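You operate a simulated robot arm through the tools that you are given. There is no shell and no other tool.

You run a simulated two-armed robot. Do the job below in one go: nothing can be reset, and whatever is moved stays where it is left.

JOB
Open the left drawer of the tall cupboard, take the small jug and put it in the inside of the left drawer of the tall cupboard, then shut the drawer. Turn the cream knob to 40. Push the drawer under the small milk tank shut. Open the weight drawer, put the middle weight on the top of the long table away in the inside of the weight drawer and shut the drawer again. Take the teal-banded sample cup on the top of the long table and put it away on the sample table top. Any order will do. Set down upright: small jug, middle weight.

Only the result counts: the job must be done as asked and must still hold three seconds after the hand-in. Knocking over, shifting, dropping, spilling or breaking anything else fails it.

ROBOT AND FRAMES
Two 6-joint arms with two-finger grippers on one trunk, on a base that drives. Base frame: it is fixed to the floor where the robot stands at the start and does not move with it; the origin is under the middle of the robot, x ahead of it, y to its left, z up. Readings come in m, degrees, newtons and seconds.
The left shoulder is at the start at [0.07, 0.148, 1.375], the right one opposite. With the tool pointing down near the work surface each hand reaches from about 0.4 to 0.68 m from the robot's upright axis, wherever it stands, measured 20 degrees to its own side. Places, roughly: cream knob [15.3, -4.9, 1.1]; drawer under the small milk tank [15.6, -5.3, 0.7]; inside of the left drawer of the tall cupboard [3, 0.7, 0.6]; inside of the weight drawer [1.5, -6.4, 0.3]; left drawer of the tall cupboard [2.9, 0.6, 0.7]; middle weight [14, -6, 0.75]; sample table top [-0.5, -2.2, 0.8]; small jug [4.25, -1.75, 1]; teal-banded sample cup (7x7x7 cm) [13.9, -5.9, 0.9]; weight drawer [1.6, -6.3, 0.4]. Payload 2.45 kg a hand.
The tool frame of a hand sits at the grasp point between the pads (the TCP): z along the fingers, y along the line on which they close. The tips reach 0.03 m beyond it. The gripper opens to 0.106 m. The gripper's body begins 0.079 m behind the TCP.
Orientation is told as [roll, pitch, yaw] about the base's x, y, z axes, in that order, counted from this pose: with the fingers straight down and closing along the base's y, the tool's x points along the base's -x, its y along +y and its z along -z.

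CONTROLS
- The arms move only by the tool apply_moves. It takes "left_series", "right_series" or both (then of equal length, played together; a hand with none holds still); each is a list that holds one entry, the list of rows, each a list of 7 numbers: the shift along the tool's x, y, z in m, then the turn, a rotation vector about the tool's x, y, z in rad, then the gripper command, from -1 (fully open) to 1 (shut), values between in proportion. In form: [[[tx, ty, tz, rx, ry, rz, claw], ...]]. A call has 1 to 20 rows; each row shifts and turns the commanded pose from where the row before left it, along the tool's axes as they then stand. Rows are played at 5 a second. More than 0.05 m and 8.6 degrees between two rows, or a gripper value outside its range, and nothing of the call is played. Where a pose cannot be reached the arm comes as near as it can. A force on the tool above 40 N (or 10 N above the force at the start of the call, whichever is more), or a blocked arm, ends the call early, and 0.2 s more pass. Each finger travels about 0.072 m/s and halts on what it meets, pressing with about 44 N; the grip force reading is that of the motor and also rises with nothing between the fingers. The clock runs only during rows and for 0.2 s after the last one: add rows that do not move to give the fingers time. It gives the time, the measured TCP pose, the force on the tool (base axes), the opening and the grip force at its end, in the units of the frame above (readings bear some noise), with the torque about the TCP (base axes, N m) and any sound that the robot's microphone picked up.
- Cameras (640 x 400 px; columns grow to the right, rows downward): "scene" is now at [0.1336, -0.0014, 1.5971]; the picture's right is [-0.03, -1.00, 0.00], its down [-0.65, 0.02, -0.76] and it looks along [0.76, -0.02, -0.65] (base axes); focal length 256 px, centre (320, 200). "left" rides on the left gripper at [0.076, 0.002, -0.106] in its tool frame; the picture's right is [-0.02, 1.00, 0.00], its down [-0.78, -0.02, -0.62] and it looks along [-0.62, -0.01, 0.78] (tool axes); focal length 247 px, centre (320, 200). "right" rides on the right gripper at [0.076, -0.002, -0.106] in its tool frame; the picture's right is [0.02, 1.00, 0.00], its down [-0.78, 0.02, -0.62] and it looks along [-0.62, 0.01, 0.78] (tool axes); focal length 247 px, centre (320, 200). There is no depth. A picture from a camera that has moved, and an enlarged one, comes with that camera's place and axes in the base frame and with its lens.
- snapshot(camera): a new picture of that camera. No time passes.
- move_column(by): slides the trunk up (or, below 0, down) by that many m; the arms and the scene camera ride with it, the base frame stays. It gives what a move gives, with no picture.
- drive_base(legs): drives the robot by 1 to 6 legs, each [ahead, left, turn to the left] in m, m and degrees, along the robot's own axes; the way and the turn of a leg run together, so that a leg with both is an arc; at most 1.5 m and 180 degrees a leg. The arms and the cameras ride along, it lands a little off, and it stops where it bumps. It gives what a move gives.
- head_to(pan, tilt): turns the head with the scene camera to pan (to the left, within 86 degrees either way) and tilt (down, from -29 to 69), counted from straight ahead of the robot. It gives what a move gives.
- inspect(camera, box): a new picture of the part [left, top, right, bottom] of that camera's present view, enlarged. No time passes.
- finish_job(): hands the job in; it is judged then, once.

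Places have to be worked out from the pictures, the camera data and where the tool is seen. Open the grippers and draw the arms clear of the work before you hand the job in, unless the task says otherwise.

The tools are called after "Emit:" as a command line: name --argument value ..., lists and objects as JSON in quotes. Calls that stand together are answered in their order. apply_moves: Moves the arms, as the interface text tells. Its arguments: {"type":"object","properties":{"left_series":{"type":"array"},"right_series":{"type":"array"}},"required":[]} The other tools are called the same way: move_column (by) slides the trunk up or down; drive_base (legs) drives the base; head_to (pan, tilt) turns the head that bears the scene camera; snapshot (camera) takes a picture; inspect (camera, box) takes an enlarged picture of a part of a camera's view; finish_job () hands the job in.

At the start:

```text
clock: 0.0
left_eef_pos: [0.5617, 0.2196, 1.0279]
left_tcp_rot: [0.1, 0.0, -0.1]
left_ft_force: [-0.4, -0.2, -0.1]
left_torque: [0.0, 0.01, 0.0]
left_opening: 0.1058
left_finger_force: 0.0
right_eef_pos: [0.5577, -0.2577, 1.0267]
right_tcp_rot: [-0.1, 0.0, 0.0]
right_ft_force: [0.6, -0.1, -0.1]
right_torque: [0.01, -0.02, 0.02]
right_opening: 0.1058
right_finger_force: 0.0
trunk travel left (down, up): [-0.848, 0.092]
robot x, y, heading: [-0.0031, 0.0031, -0.1]
head pan, tilt: [-1.4, 40.9]
```

scene: 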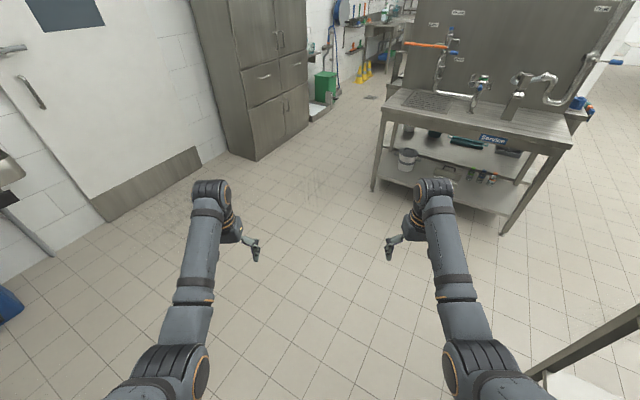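
right: 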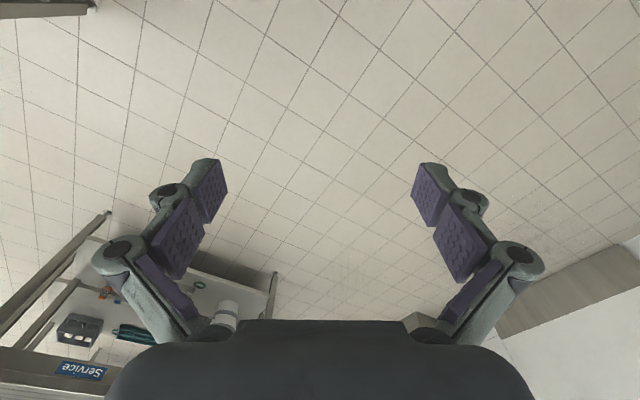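
left: 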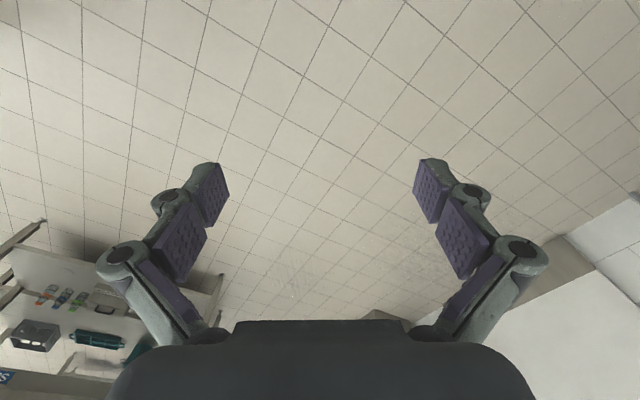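

The first picture shows the tall cupboard ahead to the left and a service bench to the right. I look around with the head before driving anywhere.

Emit:
head_to --pan 0 --tilt 10

Emit:
snapshot --camera "scene"

Emit:
head_to --pan -60 --tilt 15

Emit:
snapshot --camera "scene"

Emit:
head_to --pan 60 --tilt 15

Emit:
snapshot --camera "scene"

```text
clock: 1.0
left_eef_pos: [0.5617, 0.2196, 1.027]
left_tcp_rot: [0.2, 0.0, -0.1]
left_ft_force: [-0.2, -0.3, -0.1]
left_torque: [-0.02, -0.01, 0.01]
left_opening: 0.106
left_finger_force: 0.1
right_eef_pos: [0.5567, -0.2568, 1.0269]
right_tcp_rot: [0.0, 0.0, 0.0]
right_ft_force: [-0.1, 0.8, 0.9]
right_torque: [-0.03, -0.01, -0.02]
right_opening: 0.1061
right_finger_force: 0.0
trunk travel left (down, up): [-0.848, 0.092]
robot x, y, heading: [0.0012, 0.0, 0.1]
head pan, tilt: [0.0, 10.0]
```

```text
taken
camera scene: at [0.1421, 0.0007, 1.6461], right [0.0, -1.0, 0.0], down [-0.17, 0.0, -0.98], along [0.98, 0.0, -0.17], focal length 256 px, centre (320, 200)
```

scene: 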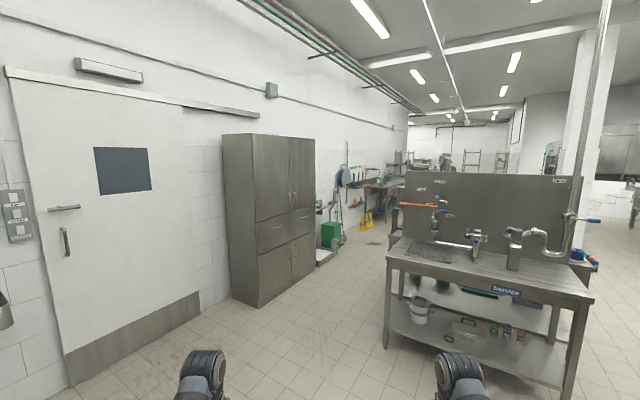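

```text
clock: 2.3
left_eef_pos: [0.5622, 0.219, 1.0272]
left_tcp_rot: [0.1, 0.0, -0.1]
left_ft_force: [-0.5, 0.2, -0.3]
left_torque: [0.03, 0.03, 0.01]
left_opening: 0.1057
left_finger_force: 0.1
right_eef_pos: [0.5574, -0.2593, 1.0278]
right_tcp_rot: [0.0, -0.1, 0.0]
right_ft_force: [-0.5, 0.3, 0.0]
right_torque: [0.0, -0.02, -0.02]
right_opening: 0.1059
right_finger_force: 0.1
trunk travel left (down, up): [-0.848, 0.092]
robot x, y, heading: [-0.0037, -0.0006, -0.1]
head pan, tilt: [-60.0, 15.0]
```

```text
taken
camera scene: at [0.096, -0.0802, 1.638], right [-0.87, -0.5, 0.0], down [-0.13, 0.22, -0.97], along [0.48, -0.84, -0.26], focal length 256 px, centre (320, 200)
```

scene: 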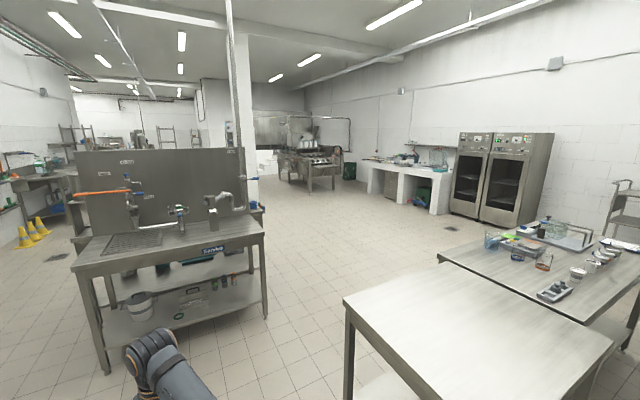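

```text
clock: 4.3
left_eef_pos: [0.562, 0.2188, 1.0281]
left_tcp_rot: [0.2, 0.1, -0.1]
left_ft_force: [0.5, -0.1, -0.1]
left_torque: [-0.05, -0.01, 0.04]
left_opening: 0.106
left_finger_force: 0.1
right_eef_pos: [0.557, -0.2571, 1.0276]
right_tcp_rot: [-0.1, 0.1, 0.0]
right_ft_force: [0.3, -0.7, -0.4]
right_torque: [0.01, -0.02, 0.02]
right_opening: 0.1061
right_finger_force: 0.0
trunk travel left (down, up): [-0.848, 0.092]
robot x, y, heading: [0.005, -0.0003, -0.0]
head pan, tilt: [60.0, 15.0]
```

```text
taken
camera scene: at [0.0959, 0.0815, 1.638], right [0.87, -0.5, 0.0], down [-0.13, -0.22, -0.97], along [0.48, 0.84, -0.26], focal length 256 px, centre (320, 200)
```

scene: 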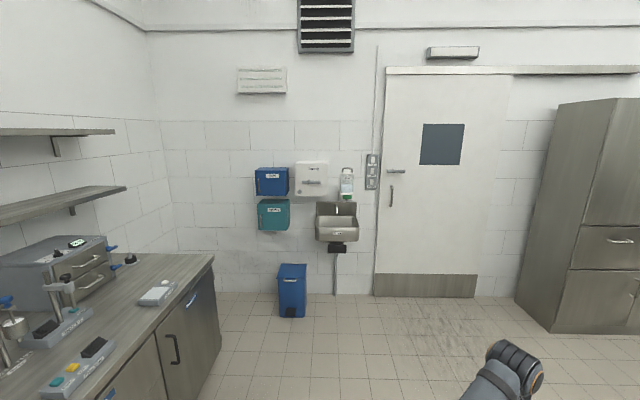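

The cupboard stands against the left wall (front facing -y), its left drawer at mid-height. I zoom in on it and on the bench area to get the geometry.

Emit:
head_to --pan 0 --tilt 20

Emit:
inspect --camera "scene" --box '[200, 90, 360, 290]'

Emit:
inspect --camera "scene" --box '[360, 100, 620, 360]'

```text
clock: 5.6
left_eef_pos: [0.5623, 0.2192, 1.0278]
left_tcp_rot: [0.1, -0.1, -0.2]
left_ft_force: [-0.4, 0.4, 0.1]
left_torque: [-0.01, -0.01, -0.04]
left_opening: 0.1063
left_finger_force: 0.1
right_eef_pos: [0.5571, -0.2579, 1.0284]
right_tcp_rot: [0.1, 0.0, 0.0]
right_ft_force: [0.6, 0.5, -0.4]
right_torque: [0.02, -0.03, 0.0]
right_opening: 0.1061
right_finger_force: 0.0
trunk travel left (down, up): [-0.848, 0.092]
robot x, y, heading: [-0.0015, -0.002, -0.1]
head pan, tilt: [0.0, 20.0]
```

```text
2.00 times, centred on (280, 190) of scene
camera zoom: at [0.1423, 0.0008, 1.6299], right [0.0, -1.0, 0.0], down [-0.34, 0.0, -0.94], along [0.94, 0.0, -0.34], focal length 512 px, centre (400, 220)
```

zoom: 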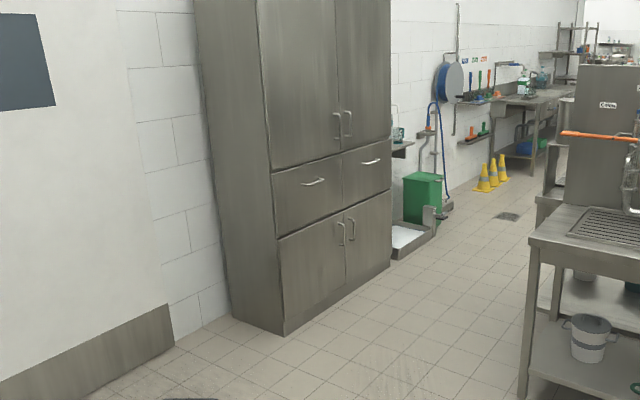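

```text
1.54 times, centred on (490, 230) of scene
camera zoom: at [0.1423, 0.0008, 1.6299], right [0.0, -1.0, 0.0], down [-0.34, 0.0, -0.94], along [0.94, 0.0, -0.34], focal length 394 px, centre (58, 154)
```

zoom: 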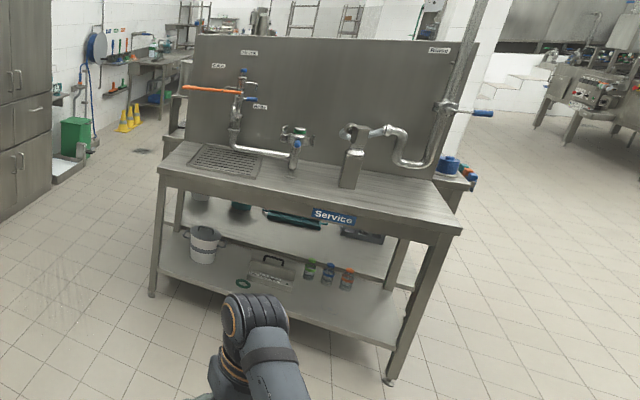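

The room is rotated about -30° against the base frame: cupboard front faces direction (-0.5,-0.87), so I must face heading 60° to work on it. I turn, go ahead about 1 m and shift partly to the right, then look.

Emit:
drive_base --legs '[[0, 0, 60], [1.05, 0, 0], [0, -1.2, 0]]'

Emit:
head_to --pan -40 --tilt 25

Emit:
snapshot --camera "scene"

```text
clock: 19.3
left_eef_pos: [1.6462, 0.9206, 1.0283]
left_tcp_rot: [0.0, 0.0, 59.8]
left_ft_force: [0.8, 0.0, -0.6]
left_torque: [-0.02, -0.01, 0.02]
left_opening: 0.1058
left_finger_force: 0.1
right_eef_pos: [2.0573, 0.6749, 1.0284]
right_tcp_rot: [0.0, 0.0, 60.1]
right_ft_force: [0.8, 0.1, 0.5]
right_torque: [0.03, 0.04, -0.02]
right_opening: 0.1062
right_finger_force: 0.1
trunk travel left (down, up): [-0.848, 0.092]
robot x, y, heading: [1.5493, 0.3242, 60.0]
head pan, tilt: [0.0, 20.0]
```

```text
clock: 20.4
left_eef_pos: [1.6452, 0.9201, 1.028]
left_tcp_rot: [0.1, 0.0, 59.7]
left_ft_force: [-0.2, 0.2, 0.1]
left_torque: [-0.03, -0.03, 0.0]
left_opening: 0.1061
left_finger_force: 0.1
right_eef_pos: [2.0561, 0.6763, 1.0275]
right_tcp_rot: [-0.1, 0.0, 59.9]
right_ft_force: [-0.5, 0.0, -0.3]
right_torque: [0.02, -0.01, 0.0]
right_opening: 0.106
right_finger_force: 0.1
trunk travel left (down, up): [-0.848, 0.092]
robot x, y, heading: [1.5512, 0.3257, 60.1]
head pan, tilt: [-40.0, 25.0]
```

```text
taken
camera scene: at [1.6649, 0.3999, 1.6218], right [0.34, -0.94, 0.0], down [-0.4, -0.14, -0.91], along [0.85, 0.31, -0.42], focal length 256 px, centre (320, 200)
```

scene: 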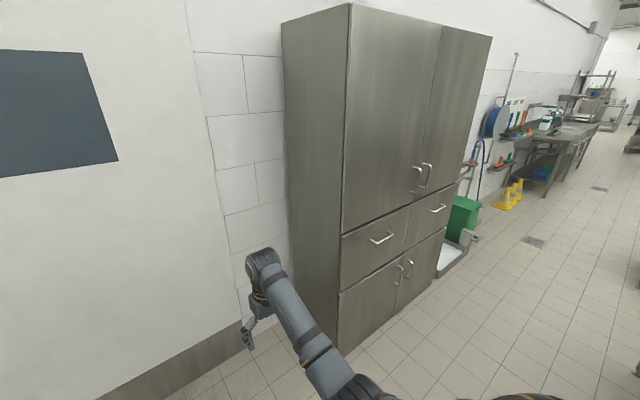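

The robot is about 1.1 m left of the drawer. I shift right along the cupboard front and look straight at the drawers.

Emit:
drive_base --legs '[[0, -1.0, 0]]'

Emit:
head_to --pan 0 --tilt 40

Emit:
snapshot --camera "scene"

```text
clock: 25.5
left_eef_pos: [2.5087, 0.4175, 1.0275]
left_tcp_rot: [0.1, 0.0, 59.4]
left_ft_force: [0.9, 0.2, -0.3]
left_torque: [-0.02, -0.02, 0.0]
left_opening: 0.1062
left_finger_force: 0.0
right_eef_pos: [2.9168, 0.1722, 1.0264]
right_tcp_rot: [0.1, 0.0, 59.5]
right_ft_force: [0.4, 0.5, 0.2]
right_torque: [0.01, 0.0, -0.01]
right_opening: 0.1058
right_finger_force: 0.1
trunk travel left (down, up): [-0.848, 0.092]
robot x, y, heading: [2.4117, -0.1765, 59.8]
head pan, tilt: [-40.0, 25.0]
```

```text
clock: 26.6
left_eef_pos: [2.508, 0.4181, 1.0275]
left_tcp_rot: [0.1, 0.0, 59.4]
left_ft_force: [0.5, -0.2, 1.0]
left_torque: [0.0, 0.02, -0.02]
left_opening: 0.1061
left_finger_force: 0.0
right_eef_pos: [2.9157, 0.1707, 1.027]
right_tcp_rot: [0.1, 0.0, 59.6]
right_ft_force: [0.3, 0.8, -0.3]
right_torque: [0.01, -0.02, 0.02]
right_opening: 0.1059
right_finger_force: 0.0
trunk travel left (down, up): [-0.848, 0.092]
robot x, y, heading: [2.4137, -0.1812, 59.5]
head pan, tilt: [0.0, 40.0]
```

```text
taken
camera scene: at [2.4793, -0.0603, 1.5985], right [0.86, -0.51, 0.0], down [-0.33, -0.55, -0.77], along [0.39, 0.66, -0.64], focal length 256 px, centre (320, 200)
```

scene: 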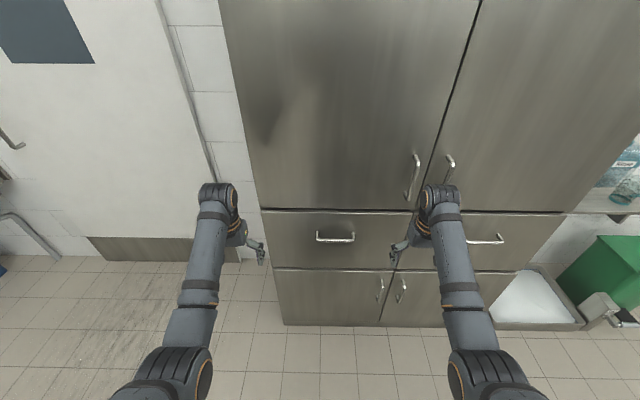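

Drawer handle seems at about (2.87, 0.49, 0.85), 0.8 m ahead of me. I look down to see my own base footprint and check the free space behind me (the service bench).

Emit:
head_to --pan 0 --tilt 69

Emit:
snapshot --camera "scene"

Emit:
head_to --pan -86 --tilt 40

Emit:
snapshot --camera "scene"

```text
clock: 27.5
left_eef_pos: [2.5084, 0.4182, 1.0282]
left_tcp_rot: [0.2, 0.0, 59.4]
left_ft_force: [-0.7, -0.2, -0.1]
left_torque: [-0.02, 0.01, 0.0]
left_opening: 0.1059
left_finger_force: 0.0
right_eef_pos: [2.9176, 0.1714, 1.0276]
right_tcp_rot: [-0.1, -0.1, 59.4]
right_ft_force: [-0.2, 0.8, 0.5]
right_torque: [-0.04, -0.02, 0.0]
right_opening: 0.1059
right_finger_force: 0.0
trunk travel left (down, up): [-0.848, 0.092]
robot x, y, heading: [2.4164, -0.1748, 59.3]
head pan, tilt: [0.0, 68.8]
```

```text
taken
camera scene: at [2.4646, -0.0853, 1.5624], right [0.86, -0.51, 0.0], down [-0.47, -0.8, -0.36], along [0.18, 0.31, -0.93], focal length 256 px, centre (320, 200)
```

scene: 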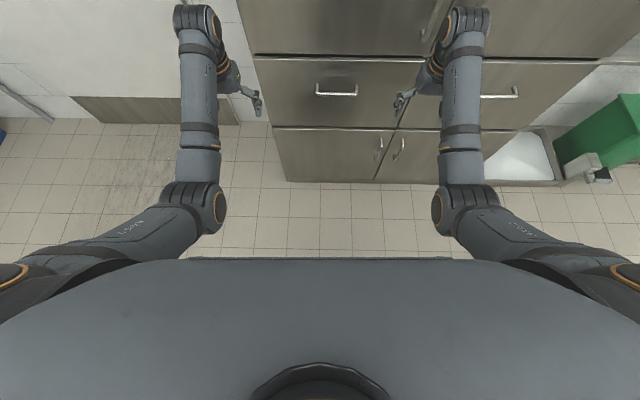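

```text
clock: 29.1
left_eef_pos: [2.5081, 0.4178, 1.0265]
left_tcp_rot: [0.1, 0.1, 59.3]
left_ft_force: [0.9, 0.3, 0.2]
left_torque: [0.01, 0.0, -0.01]
left_opening: 0.1059
left_finger_force: 0.1
right_eef_pos: [2.9172, 0.1708, 1.0273]
right_tcp_rot: [-0.1, 0.1, 59.6]
right_ft_force: [0.3, 0.1, 0.9]
right_torque: [0.01, -0.04, 0.02]
right_opening: 0.1061
right_finger_force: 0.0
trunk travel left (down, up): [-0.848, 0.092]
robot x, y, heading: [2.4136, -0.1732, 59.3]
head pan, tilt: [-85.9, 40.0]
```

```text
taken
camera scene: at [2.5123, -0.1714, 1.5984], right [-0.45, -0.9, 0.0], down [-0.58, 0.29, -0.77], along [0.69, -0.34, -0.64], focal length 256 px, centre (320, 200)
```

scene: 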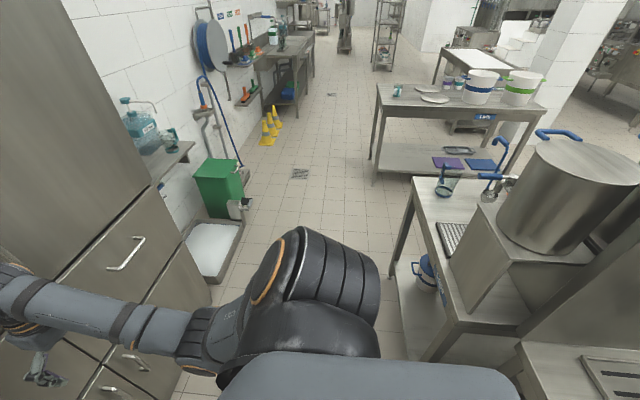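

Farther along there is a second bench with buckets; the expected jug place projects near a small item at its left end. I zoom in there.

Emit:
inspect --camera "scene" --box '[360, 40, 560, 165]'

Emit:
inspect --camera "scene" --box '[380, 140, 640, 300]'

```text
3.20 times, centred on (460, 102) of scene
camera zoom: at [2.5123, -0.1714, 1.5984], right [-0.45, -0.9, 0.0], down [-0.58, 0.29, -0.77], along [0.69, -0.34, -0.64], focal length 819 px, centre (-128, 512)
```

zoom: 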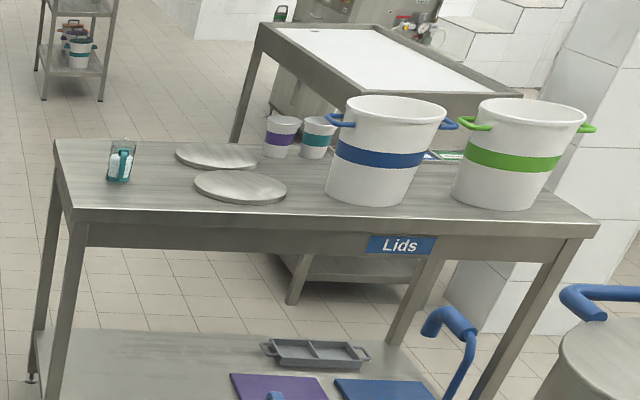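

```text
2.46 times, centred on (510, 220) of scene
camera zoom: at [2.5123, -0.1714, 1.5984], right [-0.45, -0.9, 0.0], down [-0.58, 0.29, -0.77], along [0.69, -0.34, -0.64], focal length 630 px, centre (-148, 151)
```

zoom: 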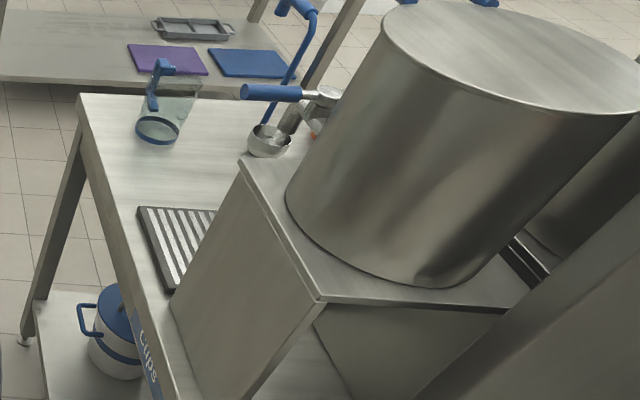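

The small jug (teal) is on the far "Lids" bench at about (4.2, -1.73, 0.9). First the drawer: I bring the right hand to a horizontal pose (fingers ahead), in free space, by pitching about the tool's y.

Emit:
apply_moves --right_series '[[[0, 0, 0, 0, -0.1428, 0, -1], [0, 0, 0, 0, -0.1428, 0, -1], [0, 0, 0, 0, -0.1428, 0, -1], [0, 0, 0, 0, -0.1428, 0, -1], [0, 0, 0, 0, -0.1428, 0, -1], [0, 0, 0, 0, -0.1428, 0, -1], [0, 0, 0, 0, -0.1428, 0, -1], [0, 0, 0, 0, -0.1428, 0, -1], [0, 0, 0, 0, -0.1428, 0, -1], [0, 0, 0, 0, -0.1428, 0, -1], [0, 0, 0, 0, -0.1428, 0, -1], [0, 0, 0, 0, 0, 0, -1]]]'

Emit:
head_to --pan 0 --tilt 40

Emit:
snapshot --camera "scene"

```text
clock: 31.7
left_eef_pos: [2.5071, 0.4191, 1.0281]
left_tcp_rot: [0.1, 0.0, 59.5]
left_ft_force: [0.1, 0.5, 0.0]
left_torque: [0.0, -0.02, 0.02]
left_opening: 0.1059
left_finger_force: 0.1
right_eef_pos: [2.9144, 0.1727, 1.0262]
right_tcp_rot: [1.2, -85.8, 59.5]
right_ft_force: [0.0, 0.3, 0.0]
right_torque: [-0.04, 0.01, 0.03]
right_opening: 0.1061
right_finger_force: 0.1
right hand out of reach, approached as far as the arm can: row 11
trunk travel left (down, up): [-0.848, 0.092]
robot x, y, heading: [2.4148, -0.1811, 59.4]
head pan, tilt: [-85.9, 40.0]
```

```text
clock: 33.3
left_eef_pos: [2.508, 0.4182, 1.0275]
left_tcp_rot: [0.1, -0.1, 59.3]
left_ft_force: [0.6, -0.5, 0.2]
left_torque: [0.01, 0.01, -0.01]
left_opening: 0.1061
left_finger_force: 0.0
right_eef_pos: [2.9139, 0.1726, 1.0261]
right_tcp_rot: [1.0, -85.8, 59.6]
right_ft_force: [-0.1, -0.9, 0.2]
right_torque: [-0.02, 0.01, 0.0]
right_opening: 0.1059
right_finger_force: 0.0
trunk travel left (down, up): [-0.848, 0.092]
robot x, y, heading: [2.4101, -0.1785, 59.4]
head pan, tilt: [0.0, 40.0]
```

```text
taken
camera scene: at [2.4794, -0.0604, 1.5985], right [0.86, -0.51, 0.0], down [-0.33, -0.55, -0.77], along [0.39, 0.66, -0.64], focal length 256 px, centre (320, 200)
```

scene: 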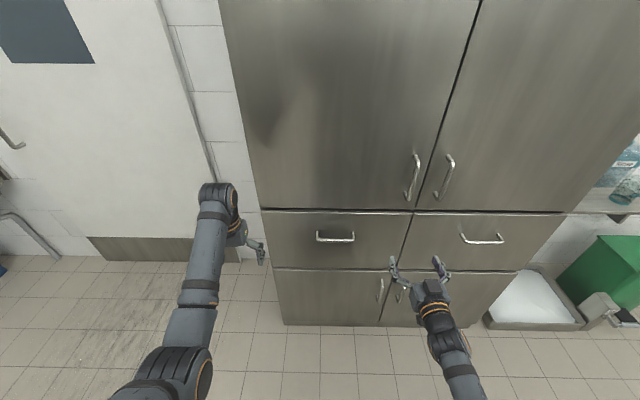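

The hand is nearly horizontal. I zoom into the cupboard lines to fix its exact orientation and handle position.

Emit:
inspect --camera "scene" --box '[250, 190, 410, 290]'

Emit:
inspect --camera "scene" --box '[440, 190, 600, 290]'

```text
4.00 times, centred on (330, 240) of scene
camera zoom: at [2.4794, -0.0604, 1.5985], right [0.86, -0.51, 0.0], down [-0.33, -0.55, -0.77], along [0.39, 0.66, -0.64], focal length 1024 px, centre (280, 40)
```

zoom: 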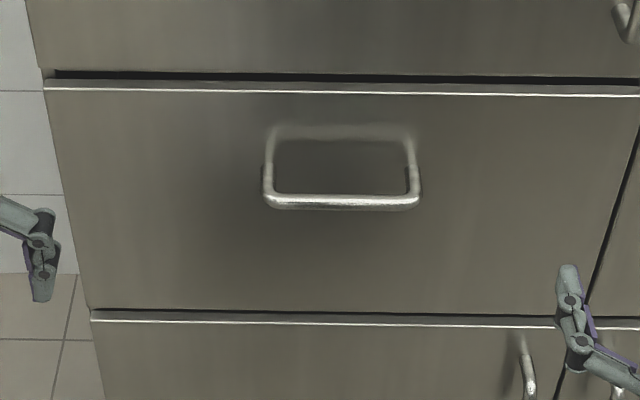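

```text
4.00 times, centred on (520, 240) of scene
camera zoom: at [2.4794, -0.0604, 1.5985], right [0.86, -0.51, 0.0], down [-0.33, -0.55, -0.77], along [0.39, 0.66, -0.64], focal length 1024 px, centre (-480, 40)
```

zoom: 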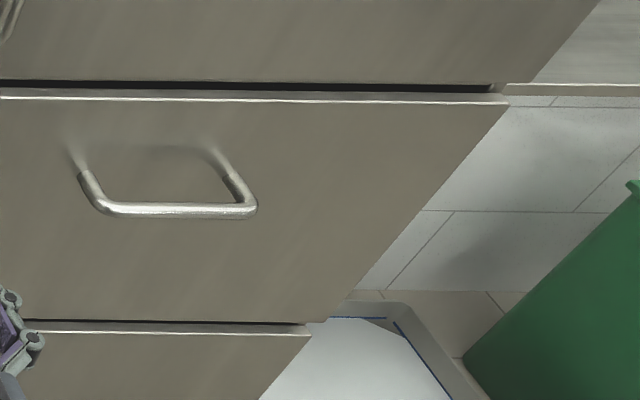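

The cupboard normal is about 1° right of my heading; drawer front spans z≈0.57–0.94, handle bar ≈0.045 proud at z≈0.84. I roll the right hand 90° about its fingers so it closes vertically.

Emit:
apply_moves --right_series '[[[0, 0, 0, 0, 0, 0.1428, -1], [0, 0, 0, 0, 0, 0.1428, -1], [0, 0, 0, 0, 0, 0.1428, -1], [0, 0, 0, 0, 0, 0.1428, -1], [0, 0, 0, 0, 0, 0.1428, -1], [0, 0, 0, 0, 0, 0.1428, -1], [0, 0, 0, 0, 0, 0.1428, -1], [0, 0, 0, 0, 0, 0.1428, -1], [0, 0, 0, 0, 0, 0.1428, -1], [0, 0, 0, 0, 0, 0.1428, -1], [0, 0, 0, 0, 0, 0.1428, -1], [0, 0, 0, 0, 0, 0, -1]]]'

Emit:
move_column --by -0.2

Emit:
snapshot --camera "scene"

Emit:
snapshot --camera "right"

```text
clock: 35.9
left_eef_pos: [2.509, 0.4172, 1.0281]
left_tcp_rot: [0.1, 0.0, 59.4]
left_ft_force: [0.3, 0.1, -0.3]
left_torque: [0.03, 0.04, 0.02]
left_opening: 0.1061
left_finger_force: 0.0
right_eef_pos: [2.9192, 0.1696, 1.0217]
right_tcp_rot: [85.8, -6.3, -30.9]
right_ft_force: [0.3, 0.5, 0.0]
right_torque: [-0.01, 0.02, 0.0]
right_opening: 0.1059
right_finger_force: 0.1
right hand out of reach, approached as far as the arm can: row 1
trunk travel left (down, up): [-0.848, 0.092]
robot x, y, heading: [2.4102, -0.1783, 59.7]
head pan, tilt: [0.0, 40.0]
```

```text
clock: 38.1
left_eef_pos: [2.508, 0.4175, 0.8276]
left_tcp_rot: [0.1, 0.0, 59.5]
left_ft_force: [0.4, 0.2, 0.2]
left_torque: [-0.03, 0.01, -0.01]
left_opening: 0.106
left_finger_force: 0.1
right_eef_pos: [2.9195, 0.1698, 0.8223]
right_tcp_rot: [85.9, -6.4, -30.9]
right_ft_force: [-1.1, -0.1, -1.5]
right_torque: [0.04, -0.02, -0.01]
right_opening: 0.1058
right_finger_force: 0.0
trunk travel left (down, up): [-0.648, 0.292]
robot x, y, heading: [2.413, -0.179, 59.6]
head pan, tilt: [0.0, 40.0]
```

```text
taken
camera scene: at [2.4792, -0.0605, 1.3985], right [0.86, -0.51, 0.0], down [-0.33, -0.55, -0.77], along [0.39, 0.66, -0.64], focal length 256 px, centre (320, 200)
```

scene: 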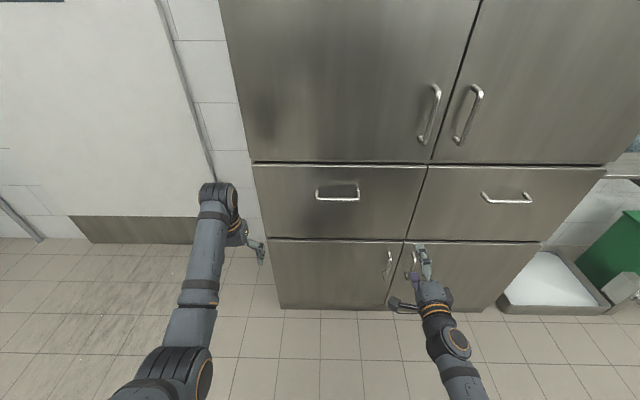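

```text
taken
camera right: at [2.798, 0.117, 0.8191], right [-0.08, 0.13, 0.99], down [0.34, -0.93, 0.15], along [0.94, 0.35, 0.03], focal length 247 px, centre (320, 200)
```

right: 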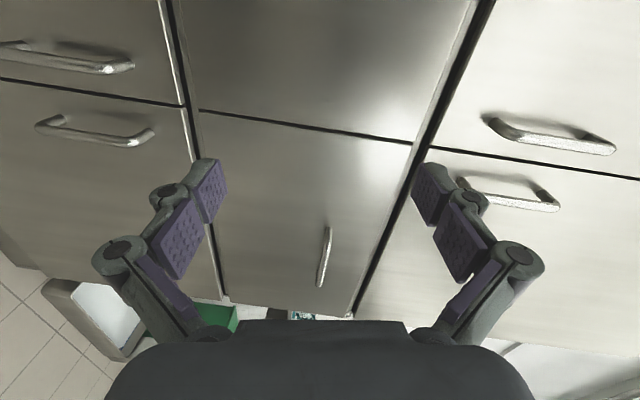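

I zoom on the handle from this lower viewpoint to triangulate its height and distance.

Emit:
inspect --camera "scene" --box '[250, 150, 410, 250]'

```text
4.00 times, centred on (330, 200) of scene
camera zoom: at [2.4792, -0.0605, 1.3985], right [0.86, -0.51, 0.0], down [-0.33, -0.55, -0.77], along [0.39, 0.66, -0.64], focal length 1024 px, centre (280, 200)
```

zoom: 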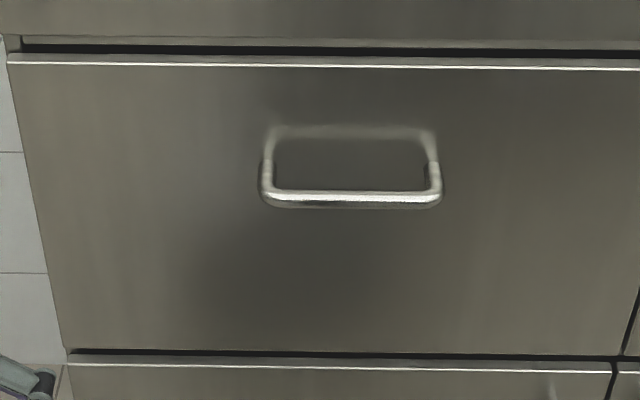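

Triangulated handle bar: about (2.854, 0.462, 0.862), 0.147 m wide, ≈0.05 m proud; the face lies ≈0.83 m ahead. I raise the column 4 cm and shift the base left so the right hand lines up, then creep ahead.

Emit:
move_column --by 0.04

Emit:
drive_base --legs '[[0, 0.21, -1.0], [0.1, 0, 0]]'

Emit:
snapshot --camera "scene"

Emit:
snapshot --camera "right"

```text
clock: 38.9
left_eef_pos: [2.5086, 0.418, 0.8668]
left_tcp_rot: [0.1, 0.0, 59.3]
left_ft_force: [0.1, 0.4, -0.2]
left_torque: [0.0, -0.02, 0.02]
left_opening: 0.106
left_finger_force: 0.1
right_eef_pos: [2.9195, 0.1695, 0.8634]
right_tcp_rot: [85.8, -6.4, -30.8]
right_ft_force: [-0.6, 0.4, 0.1]
right_torque: [0.01, -0.01, 0.02]
right_opening: 0.1058
right_finger_force: 0.1
trunk travel left (down, up): [-0.688, 0.252]
robot x, y, heading: [2.4101, -0.1758, 59.7]
head pan, tilt: [0.0, 40.0]
```

```text
clock: 41.3
left_eef_pos: [2.3907, 0.6114, 0.8676]
left_tcp_rot: [0.0, 0.0, 58.5]
left_ft_force: [0.6, -0.5, 0.4]
left_torque: [0.03, 0.04, 0.02]
left_opening: 0.1059
left_finger_force: 0.1
right_eef_pos: [2.7979, 0.354, 0.8617]
right_tcp_rot: [85.8, -6.5, -31.9]
right_ft_force: [0.3, 0.9, -0.9]
right_torque: [0.01, 0.0, -0.02]
right_opening: 0.1061
right_finger_force: 0.0
trunk travel left (down, up): [-0.688, 0.252]
robot x, y, heading: [2.2915, 0.0173, 58.4]
head pan, tilt: [0.0, 40.0]
```

```text
taken
camera scene: at [2.3533, 0.1339, 1.4385], right [0.85, -0.52, 0.0], down [-0.34, -0.55, -0.77], along [0.4, 0.65, -0.64], focal length 256 px, centre (320, 200)
```

scene: 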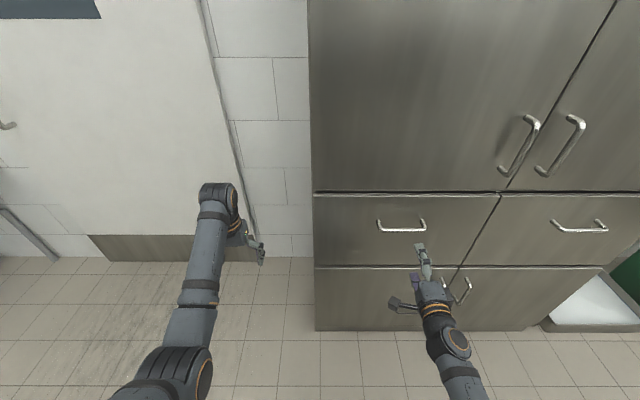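

```text
taken
camera right: at [2.6752, 0.3055, 0.8589], right [-0.07, 0.13, 0.99], down [0.33, -0.93, 0.15], along [0.94, 0.33, 0.03], focal length 247 px, centre (320, 200)
```

right: 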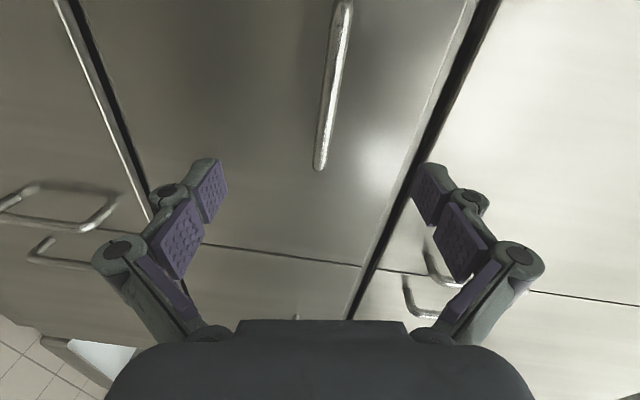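

The hand is well aligned: the bar runs between the fingers, about 0.12 m ahead of the TCP. I straighten the small roll/pitch error and move ahead 0.09 m with the gripper open.

Emit:
apply_moves --right_series '[[[0, 0, 0.02, -0.035, 0, 0.055, -1], [0, 0, 0.02, -0.035, 0, 0.055, -1], [0, 0, 0.025, 0, 0, 0, -1], [0, 0, 0.025, 0, 0, 0, -1], [0, 0, 0, 0, 0, 0, -1]]]'

Emit:
snapshot --camera "right"

Emit:
snapshot --camera "scene"

```text
clock: 42.5
left_eef_pos: [2.3907, 0.6108, 0.8683]
left_tcp_rot: [0.1, 0.0, 58.4]
left_ft_force: [0.7, -0.6, -0.8]
left_torque: [-0.02, -0.01, 0.02]
left_opening: 0.106
left_finger_force: 0.0
right_eef_pos: [2.8419, 0.4335, 0.8869]
right_tcp_rot: [89.3, -0.1, -32.1]
right_ft_force: [0.4, -1.0, 0.2]
right_torque: [-0.03, 0.0, 0.02]
right_opening: 0.1059
right_finger_force: 0.1
right hand out of reach, approached as far as the arm can: row 1, 2, 4
trunk travel left (down, up): [-0.688, 0.252]
robot x, y, heading: [2.2879, 0.0176, 58.4]
head pan, tilt: [0.0, 40.0]
```

```text
taken
camera right: at [2.7204, 0.3849, 0.885], right [-0.01, 0.02, 1.0], down [0.33, -0.94, 0.02], along [0.94, 0.33, 0.01], focal length 247 px, centre (320, 200)
```

right: 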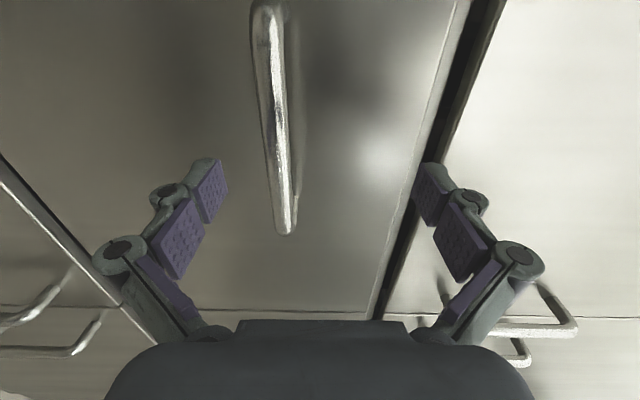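

```text
taken
camera scene: at [2.353, 0.133, 1.4385], right [0.85, -0.52, 0.0], down [-0.34, -0.55, -0.77], along [0.4, 0.65, -0.64], focal length 256 px, centre (320, 200)
```

scene: 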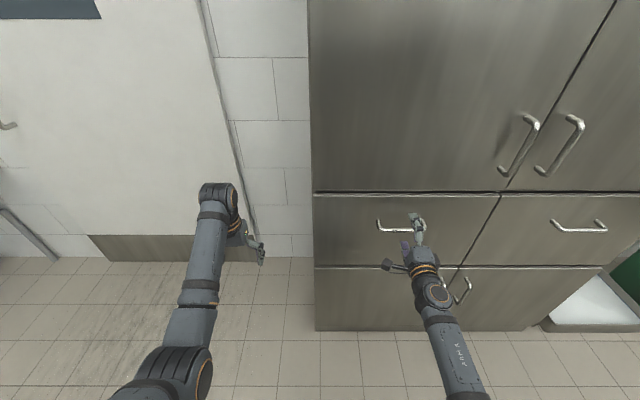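

The hand is now level; the bar is ~0.027 m below the TCP plane and ~0.03 m ahead. I lower the column by 0.028 and move ahead 0.025.

Emit:
move_column --by -0.028

Emit:
apply_moves --right_series '[[[0, 0, 0.0125, 0, 0, 0, -1], [0, 0, 0.0125, 0, 0, 0, -1], [0, 0, 0, 0, 0, 0, -1]]]'

Emit:
snapshot --camera "right"

```text
clock: 43.3
left_eef_pos: [2.3894, 0.6097, 0.8395]
left_tcp_rot: [0.0, 0.0, 58.5]
left_ft_force: [0.0, 0.4, -0.3]
left_torque: [-0.02, -0.02, 0.01]
left_opening: 0.1061
left_finger_force: 0.0
right_eef_pos: [2.843, 0.4359, 0.8585]
right_tcp_rot: [89.4, -0.1, -32.1]
right_ft_force: [-0.1, -0.1, 0.7]
right_torque: [-0.08, 0.04, -0.03]
right_opening: 0.1059
right_finger_force: 0.0
trunk travel left (down, up): [-0.66, 0.28]
robot x, y, heading: [2.2824, 0.0185, 58.3]
head pan, tilt: [0.0, 40.0]
```

```text
clock: 44.1
left_eef_pos: [2.39, 0.6115, 0.8394]
left_tcp_rot: [0.0, 0.0, 58.4]
left_ft_force: [-0.1, -0.2, 0.6]
left_torque: [0.01, 0.02, 0.02]
left_opening: 0.106
left_finger_force: 0.0
right_eef_pos: [2.8561, 0.4558, 0.8581]
right_tcp_rot: [89.4, -0.1, -32.1]
right_ft_force: [0.7, -0.3, -0.2]
right_torque: [-0.03, -0.05, 0.01]
right_opening: 0.1059
right_finger_force: 0.1
trunk travel left (down, up): [-0.66, 0.28]
robot x, y, heading: [2.282, 0.0157, 58.4]
head pan, tilt: [0.0, 40.0]
```

```text
taken
camera right: at [2.7337, 0.4064, 0.8572], right [-0.01, 0.02, 1.0], down [0.33, -0.94, 0.03], along [0.94, 0.33, 0.01], focal length 247 px, centre (320, 200)
```

right: 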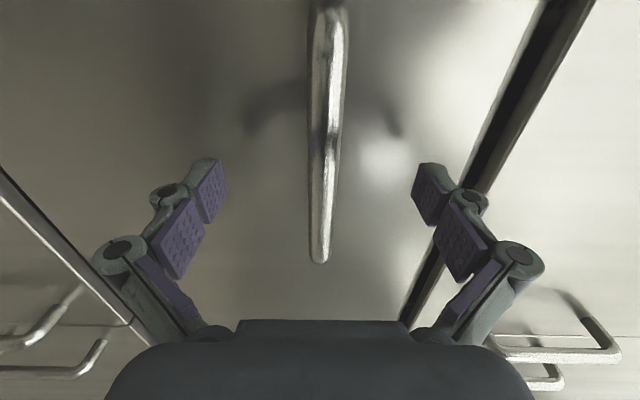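

The bar sits centred between the pads at the TCP. I close the gripper on it.

Emit:
apply_moves --right_series '[[[0, 0, 0, 0, 0, 0, 1], [0, 0, 0, 0, 0, 0, 1], [0, 0, 0, 0, 0, 0, 1], [0, 0, 0, 0, 0, 0, 1], [0, 0, 0, 0, 0, 0, 1], [0, 0, 0, 0, 0, 0, 1]]]'

Emit:
snapshot --camera "right"

```text
clock: 45.5
left_eef_pos: [2.3917, 0.611, 0.8402]
left_tcp_rot: [0.0, 0.1, 58.4]
left_ft_force: [0.3, -0.3, 0.6]
left_torque: [-0.01, -0.01, -0.05]
left_opening: 0.1061
left_finger_force: 0.1
right_eef_pos: [2.8553, 0.4563, 0.8594]
right_tcp_rot: [89.6, 0.0, -32.1]
right_ft_force: [2.2, 0.2, 7.4]
right_torque: [0.04, 0.05, 0.11]
right_opening: 0.0146
right_finger_force: 40.7
trunk travel left (down, up): [-0.66, 0.28]
robot x, y, heading: [2.2836, 0.0164, 58.5]
head pan, tilt: [0.0, 40.0]
```

```text
taken
camera right: at [2.7335, 0.4062, 0.8584], right [-0.01, 0.02, 1.0], down [0.33, -0.94, 0.02], along [0.94, 0.33, 0.01], focal length 247 px, centre (320, 200)
```

right: 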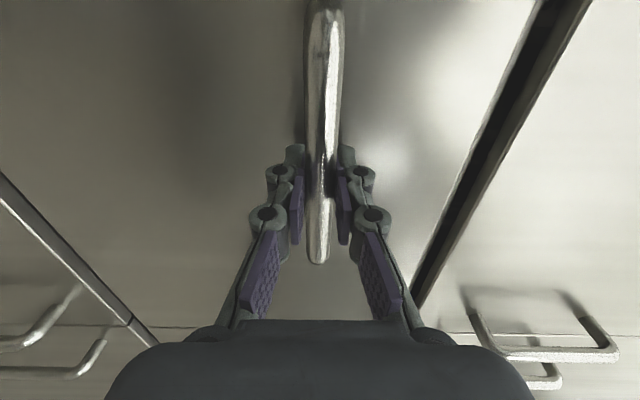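

Gripped (opening 0.0146, 41 N). I pull straight back with the arm, 0.1 m first.

Emit:
apply_moves --right_series '[[[0, 0, -0.015, 0, 0, 0, 1], [0, 0, -0.015, 0, 0, 0, 1], [0, 0, -0.02, 0, 0, 0, 1], [0, 0, -0.02, 0, 0, 0, 1], [0, 0, -0.02, 0, 0, 0, 1], [0, 0, 0, 0, 0, 0, 1]]]'

Emit:
snapshot --camera "scene"

```text
clock: 46.9
left_eef_pos: [2.3915, 0.6111, 0.8414]
left_tcp_rot: [0.1, 0.0, 58.3]
left_ft_force: [0.5, -0.5, -0.5]
left_torque: [-0.05, 0.03, 0.04]
left_opening: 0.1058
left_finger_force: 0.0
right_eef_pos: [2.8098, 0.3794, 0.8612]
right_tcp_rot: [89.5, 0.0, -32.3]
right_ft_force: [2.2, -3.2, 10.3]
right_torque: [0.13, 0.02, -0.15]
right_opening: 0.0147
right_finger_force: 41.3
trunk travel left (down, up): [-0.66, 0.28]
robot x, y, heading: [2.2844, 0.018, 58.4]
head pan, tilt: [0.0, 40.0]
```

```text
taken
camera scene: at [2.3525, 0.1321, 1.4107], right [0.85, -0.52, 0.0], down [-0.34, -0.55, -0.77], along [0.4, 0.65, -0.64], focal length 256 px, centre (320, 200)
```

scene: 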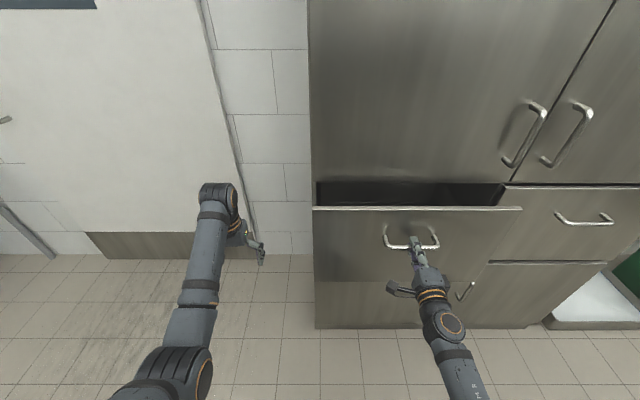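

The drawer slides out freely (0.09 m so far). I continue pulling by backing the base slowly 0.12 m.

Emit:
drive_base --legs '[[-0.12, 0, 0]]'

Emit:
snapshot --camera "scene"

```text
clock: 48.1
left_eef_pos: [2.3271, 0.5062, 0.8404]
left_tcp_rot: [0.1, -0.1, 58.2]
left_ft_force: [-0.2, -0.4, 0.0]
left_torque: [0.01, -0.03, -0.01]
left_opening: 0.1059
left_finger_force: 0.0
right_eef_pos: [2.7455, 0.2756, 0.8594]
right_tcp_rot: [89.5, -0.1, -32.2]
right_ft_force: [5.6, -2.6, 9.2]
right_torque: [0.07, 0.02, -0.64]
right_opening: 0.0141
right_finger_force: 40.9
trunk travel left (down, up): [-0.66, 0.28]
robot x, y, heading: [2.2174, -0.0848, 58.6]
head pan, tilt: [0.0, 40.0]
```

```text
taken
camera scene: at [2.289, 0.0279, 1.4107], right [0.85, -0.52, 0.0], down [-0.34, -0.55, -0.77], along [0.4, 0.65, -0.64], focal length 256 px, centre (320, 200)
```

scene: 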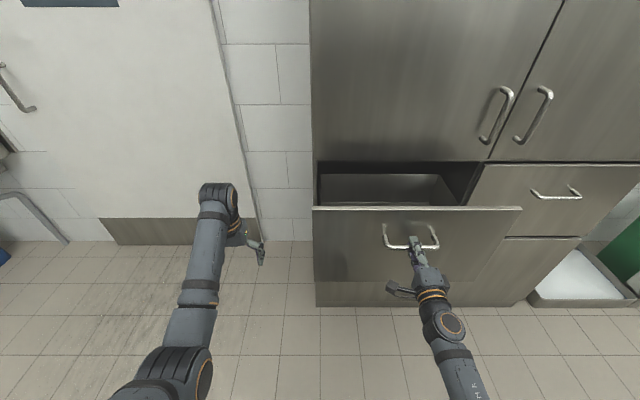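

Opened about 0.21 m. I back another 0.06 m, staying clear of the bench behind me.

Emit:
drive_base --legs '[[-0.07, 0, 0]]'

Emit:
head_to --pan 0 --tilt 50

Emit:
snapshot --camera "scene"

```text
clock: 49.1
left_eef_pos: [2.2904, 0.448, 0.8404]
left_tcp_rot: [0.1, 0.0, 58.3]
left_ft_force: [-0.9, -0.7, 0.3]
left_torque: [0.06, 0.02, 0.03]
left_opening: 0.106
left_finger_force: 0.1
right_eef_pos: [2.7083, 0.217, 0.8597]
right_tcp_rot: [89.5, -0.1, -32.3]
right_ft_force: [2.8, -0.9, 3.1]
right_torque: [0.1, 0.04, -0.19]
right_opening: 0.0145
right_finger_force: 41.0
trunk travel left (down, up): [-0.66, 0.28]
robot x, y, heading: [2.1793, -0.143, 58.3]
head pan, tilt: [0.0, 40.0]
```

```text
clock: 49.9
left_eef_pos: [2.2921, 0.4486, 0.8417]
left_tcp_rot: [0.0, 0.0, 58.4]
left_ft_force: [0.8, -0.3, -1.1]
left_torque: [-0.03, 0.04, 0.0]
left_opening: 0.1063
left_finger_force: 0.1
right_eef_pos: [2.7091, 0.217, 0.8589]
right_tcp_rot: [89.5, -0.1, -32.3]
right_ft_force: [1.1, 0.1, 4.4]
right_torque: [0.06, 0.07, 0.01]
right_opening: 0.0145
right_finger_force: 40.5
trunk travel left (down, up): [-0.66, 0.28]
robot x, y, heading: [2.1868, -0.1457, 58.4]
head pan, tilt: [0.0, 50.0]
```

```text
taken
camera scene: at [2.2491, -0.0363, 1.3964], right [0.85, -0.52, 0.0], down [-0.4, -0.65, -0.64], along [0.34, 0.55, -0.77], focal length 256 px, centre (320, 200)
```

scene: 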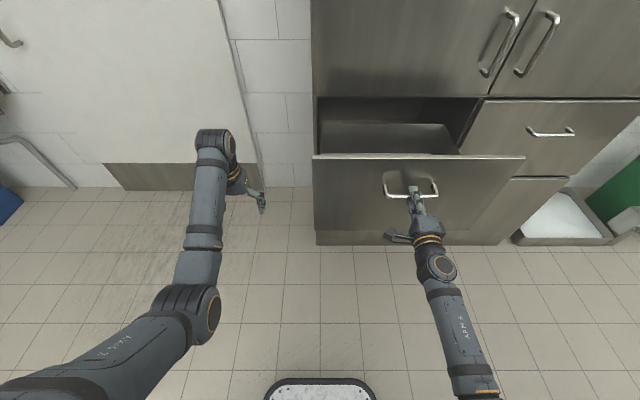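

Drawer is ~0.28 m open, base footprint looks about ±0.25 m. I release the handle and back the hand off.

Emit:
apply_moves --right_series '[[[0, 0, 0, 0, 0, 0, -1], [0, 0, 0, 0, 0, 0, -1], [0, 0, 0, 0, 0, 0, -1], [0, 0, 0, 0, 0, 0, -1], [0, 0, 0, 0, 0, 0, -1], [0, 0, -0.03, 0, 0, 0, -1], [0, 0, -0.04, 0, 0, 0, -1], [0, 0, 0, 0, 0, 0, -1]]]'

Emit:
snapshot --camera "scene"

Emit:
snapshot --camera "right"

```text
clock: 51.6
left_eef_pos: [2.2908, 0.4472, 0.84]
left_tcp_rot: [0.2, 0.1, 58.3]
left_ft_force: [0.2, -0.4, 0.3]
left_torque: [0.0, 0.01, -0.01]
left_opening: 0.106
left_finger_force: 0.0
right_eef_pos: [2.6701, 0.1665, 0.8704]
right_tcp_rot: [88.8, -0.1, -32.2]
right_ft_force: [-0.9, 0.0, 0.7]
right_torque: [0.01, 0.02, 0.01]
right_opening: 0.1061
right_finger_force: 0.1
right hand out of reach, approached as far as the arm can: row 7
trunk travel left (down, up): [-0.66, 0.28]
robot x, y, heading: [2.1823, -0.1428, 58.4]
head pan, tilt: [0.0, 50.0]
```

```text
taken
camera scene: at [2.25, -0.035, 1.3962], right [0.85, -0.52, 0.0], down [-0.4, -0.65, -0.64], along [0.34, 0.55, -0.77], focal length 256 px, centre (320, 200)
```

scene: 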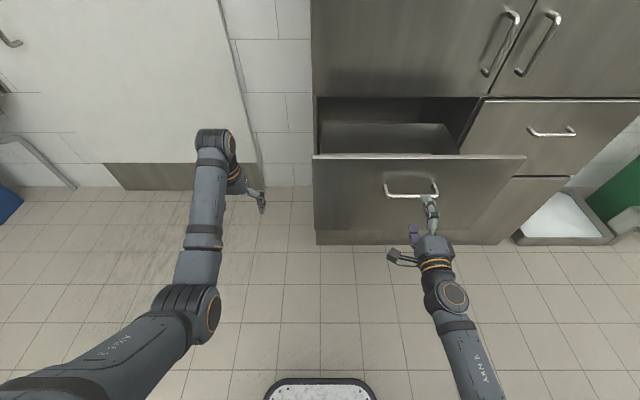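

```text
taken
camera right: at [2.5486, 0.1155, 0.8698], right [-0.01, 0.03, 1.0], down [0.33, -0.94, 0.03], along [0.94, 0.33, 0.0], focal length 247 px, centre (320, 200)
```

right: 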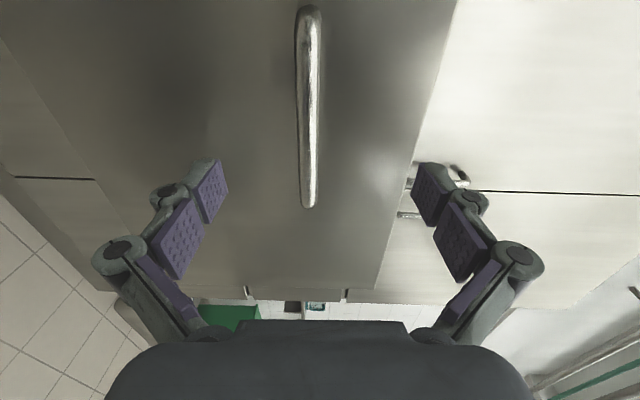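

The hand is clear of the handle. I drive 0.7 m to the left into free space to reorient the hand and turn.

Emit:
drive_base --legs '[[-0.03, 0.7, 0]]'

Emit:
apply_moves --right_series '[[[0, 0, 0, 0, 0, -0.1428, -1], [0, 0, 0, 0, 0, -0.1428, -1], [0, 0, 0, 0, 0, -0.1428, -1], [0, 0, 0, 0, 0, -0.1428, -1], [0, 0, 0, 0, 0, -0.1428, -1], [0, 0, 0, 0, 0, -0.1428, -1], [0, 0, 0, 0, 0, -0.1428, -1], [0, 0, 0, 0, 0, -0.1428, -1], [0, 0, 0, 0, 0, -0.1428, -1], [0, 0, 0, 0, 0, -0.1428, -1], [0, 0, 0, 0, 0, -0.1428, -1]]]'

Emit:
apply_moves --right_series '[[[0, 0, 0, 0, 0.1428, 0, -1], [0, 0, 0, 0, 0.1428, 0, -1], [0, 0, 0, 0, 0.1428, 0, -1], [0, 0, 0, 0, 0.1428, 0, -1], [0, 0, 0, 0, 0.1428, 0, -1], [0, 0, 0, 0, 0.1428, 0, -1], [0, 0, 0, 0, 0.1428, 0, -1], [0, 0, 0, 0, 0.1428, 0, -1], [0, 0, 0, 0, 0.1428, 0, -1], [0, 0, 0, 0, 0.1428, 0, -1], [0, 0, 0, 0, 0.1428, 0, -1], [0, 0, 0, 0, 0, 0, -1]]]'

```text
clock: 55.5
left_eef_pos: [1.6766, 0.7899, 0.8399]
left_tcp_rot: [0.1, 0.0, 58.5]
left_ft_force: [0.3, 0.4, 0.1]
left_torque: [-0.04, -0.05, 0.03]
left_opening: 0.106
left_finger_force: 0.1
right_eef_pos: [2.0578, 0.5074, 0.8701]
right_tcp_rot: [88.9, -0.1, -32.2]
right_ft_force: [-0.3, -0.4, 0.0]
right_torque: [0.0, -0.02, -0.01]
right_opening: 0.1058
right_finger_force: 0.0
trunk travel left (down, up): [-0.66, 0.28]
robot x, y, heading: [1.5668, 0.1996, 58.4]
head pan, tilt: [0.0, 50.0]
```

```text
clock: 57.9
left_eef_pos: [1.6782, 0.7898, 0.8398]
left_tcp_rot: [0.1, 0.0, 58.4]
left_ft_force: [0.1, 0.0, -0.1]
left_torque: [0.04, 0.0, 0.0]
left_opening: 0.106
left_finger_force: 0.0
right_eef_pos: [2.0578, 0.506, 0.8712]
right_tcp_rot: [-12.6, -89.0, 70.3]
right_ft_force: [0.2, 0.2, -0.4]
right_torque: [0.0, -0.02, 0.01]
right_opening: 0.1059
right_finger_force: 0.1
trunk travel left (down, up): [-0.66, 0.28]
robot x, y, heading: [1.5728, 0.1969, 58.4]
head pan, tilt: [0.0, 50.0]
```

```text
clock: 60.5
left_eef_pos: [1.6775, 0.7907, 0.8408]
left_tcp_rot: [0.1, 0.0, 58.4]
left_ft_force: [1.0, 0.3, 0.0]
left_torque: [0.03, -0.03, 0.01]
left_opening: 0.1061
left_finger_force: 0.1
right_eef_pos: [2.076, 0.5132, 0.8445]
right_tcp_rot: [-0.1, -2.7, 56.3]
right_ft_force: [0.0, 0.1, -0.3]
right_torque: [-0.03, -0.02, 0.01]
right_opening: 0.1062
right_finger_force: 0.0
right hand out of reach, approached as far as the arm can: row 1, 11
trunk travel left (down, up): [-0.66, 0.28]
robot x, y, heading: [1.5725, 0.1976, 58.5]
head pan, tilt: [0.0, 50.0]
```

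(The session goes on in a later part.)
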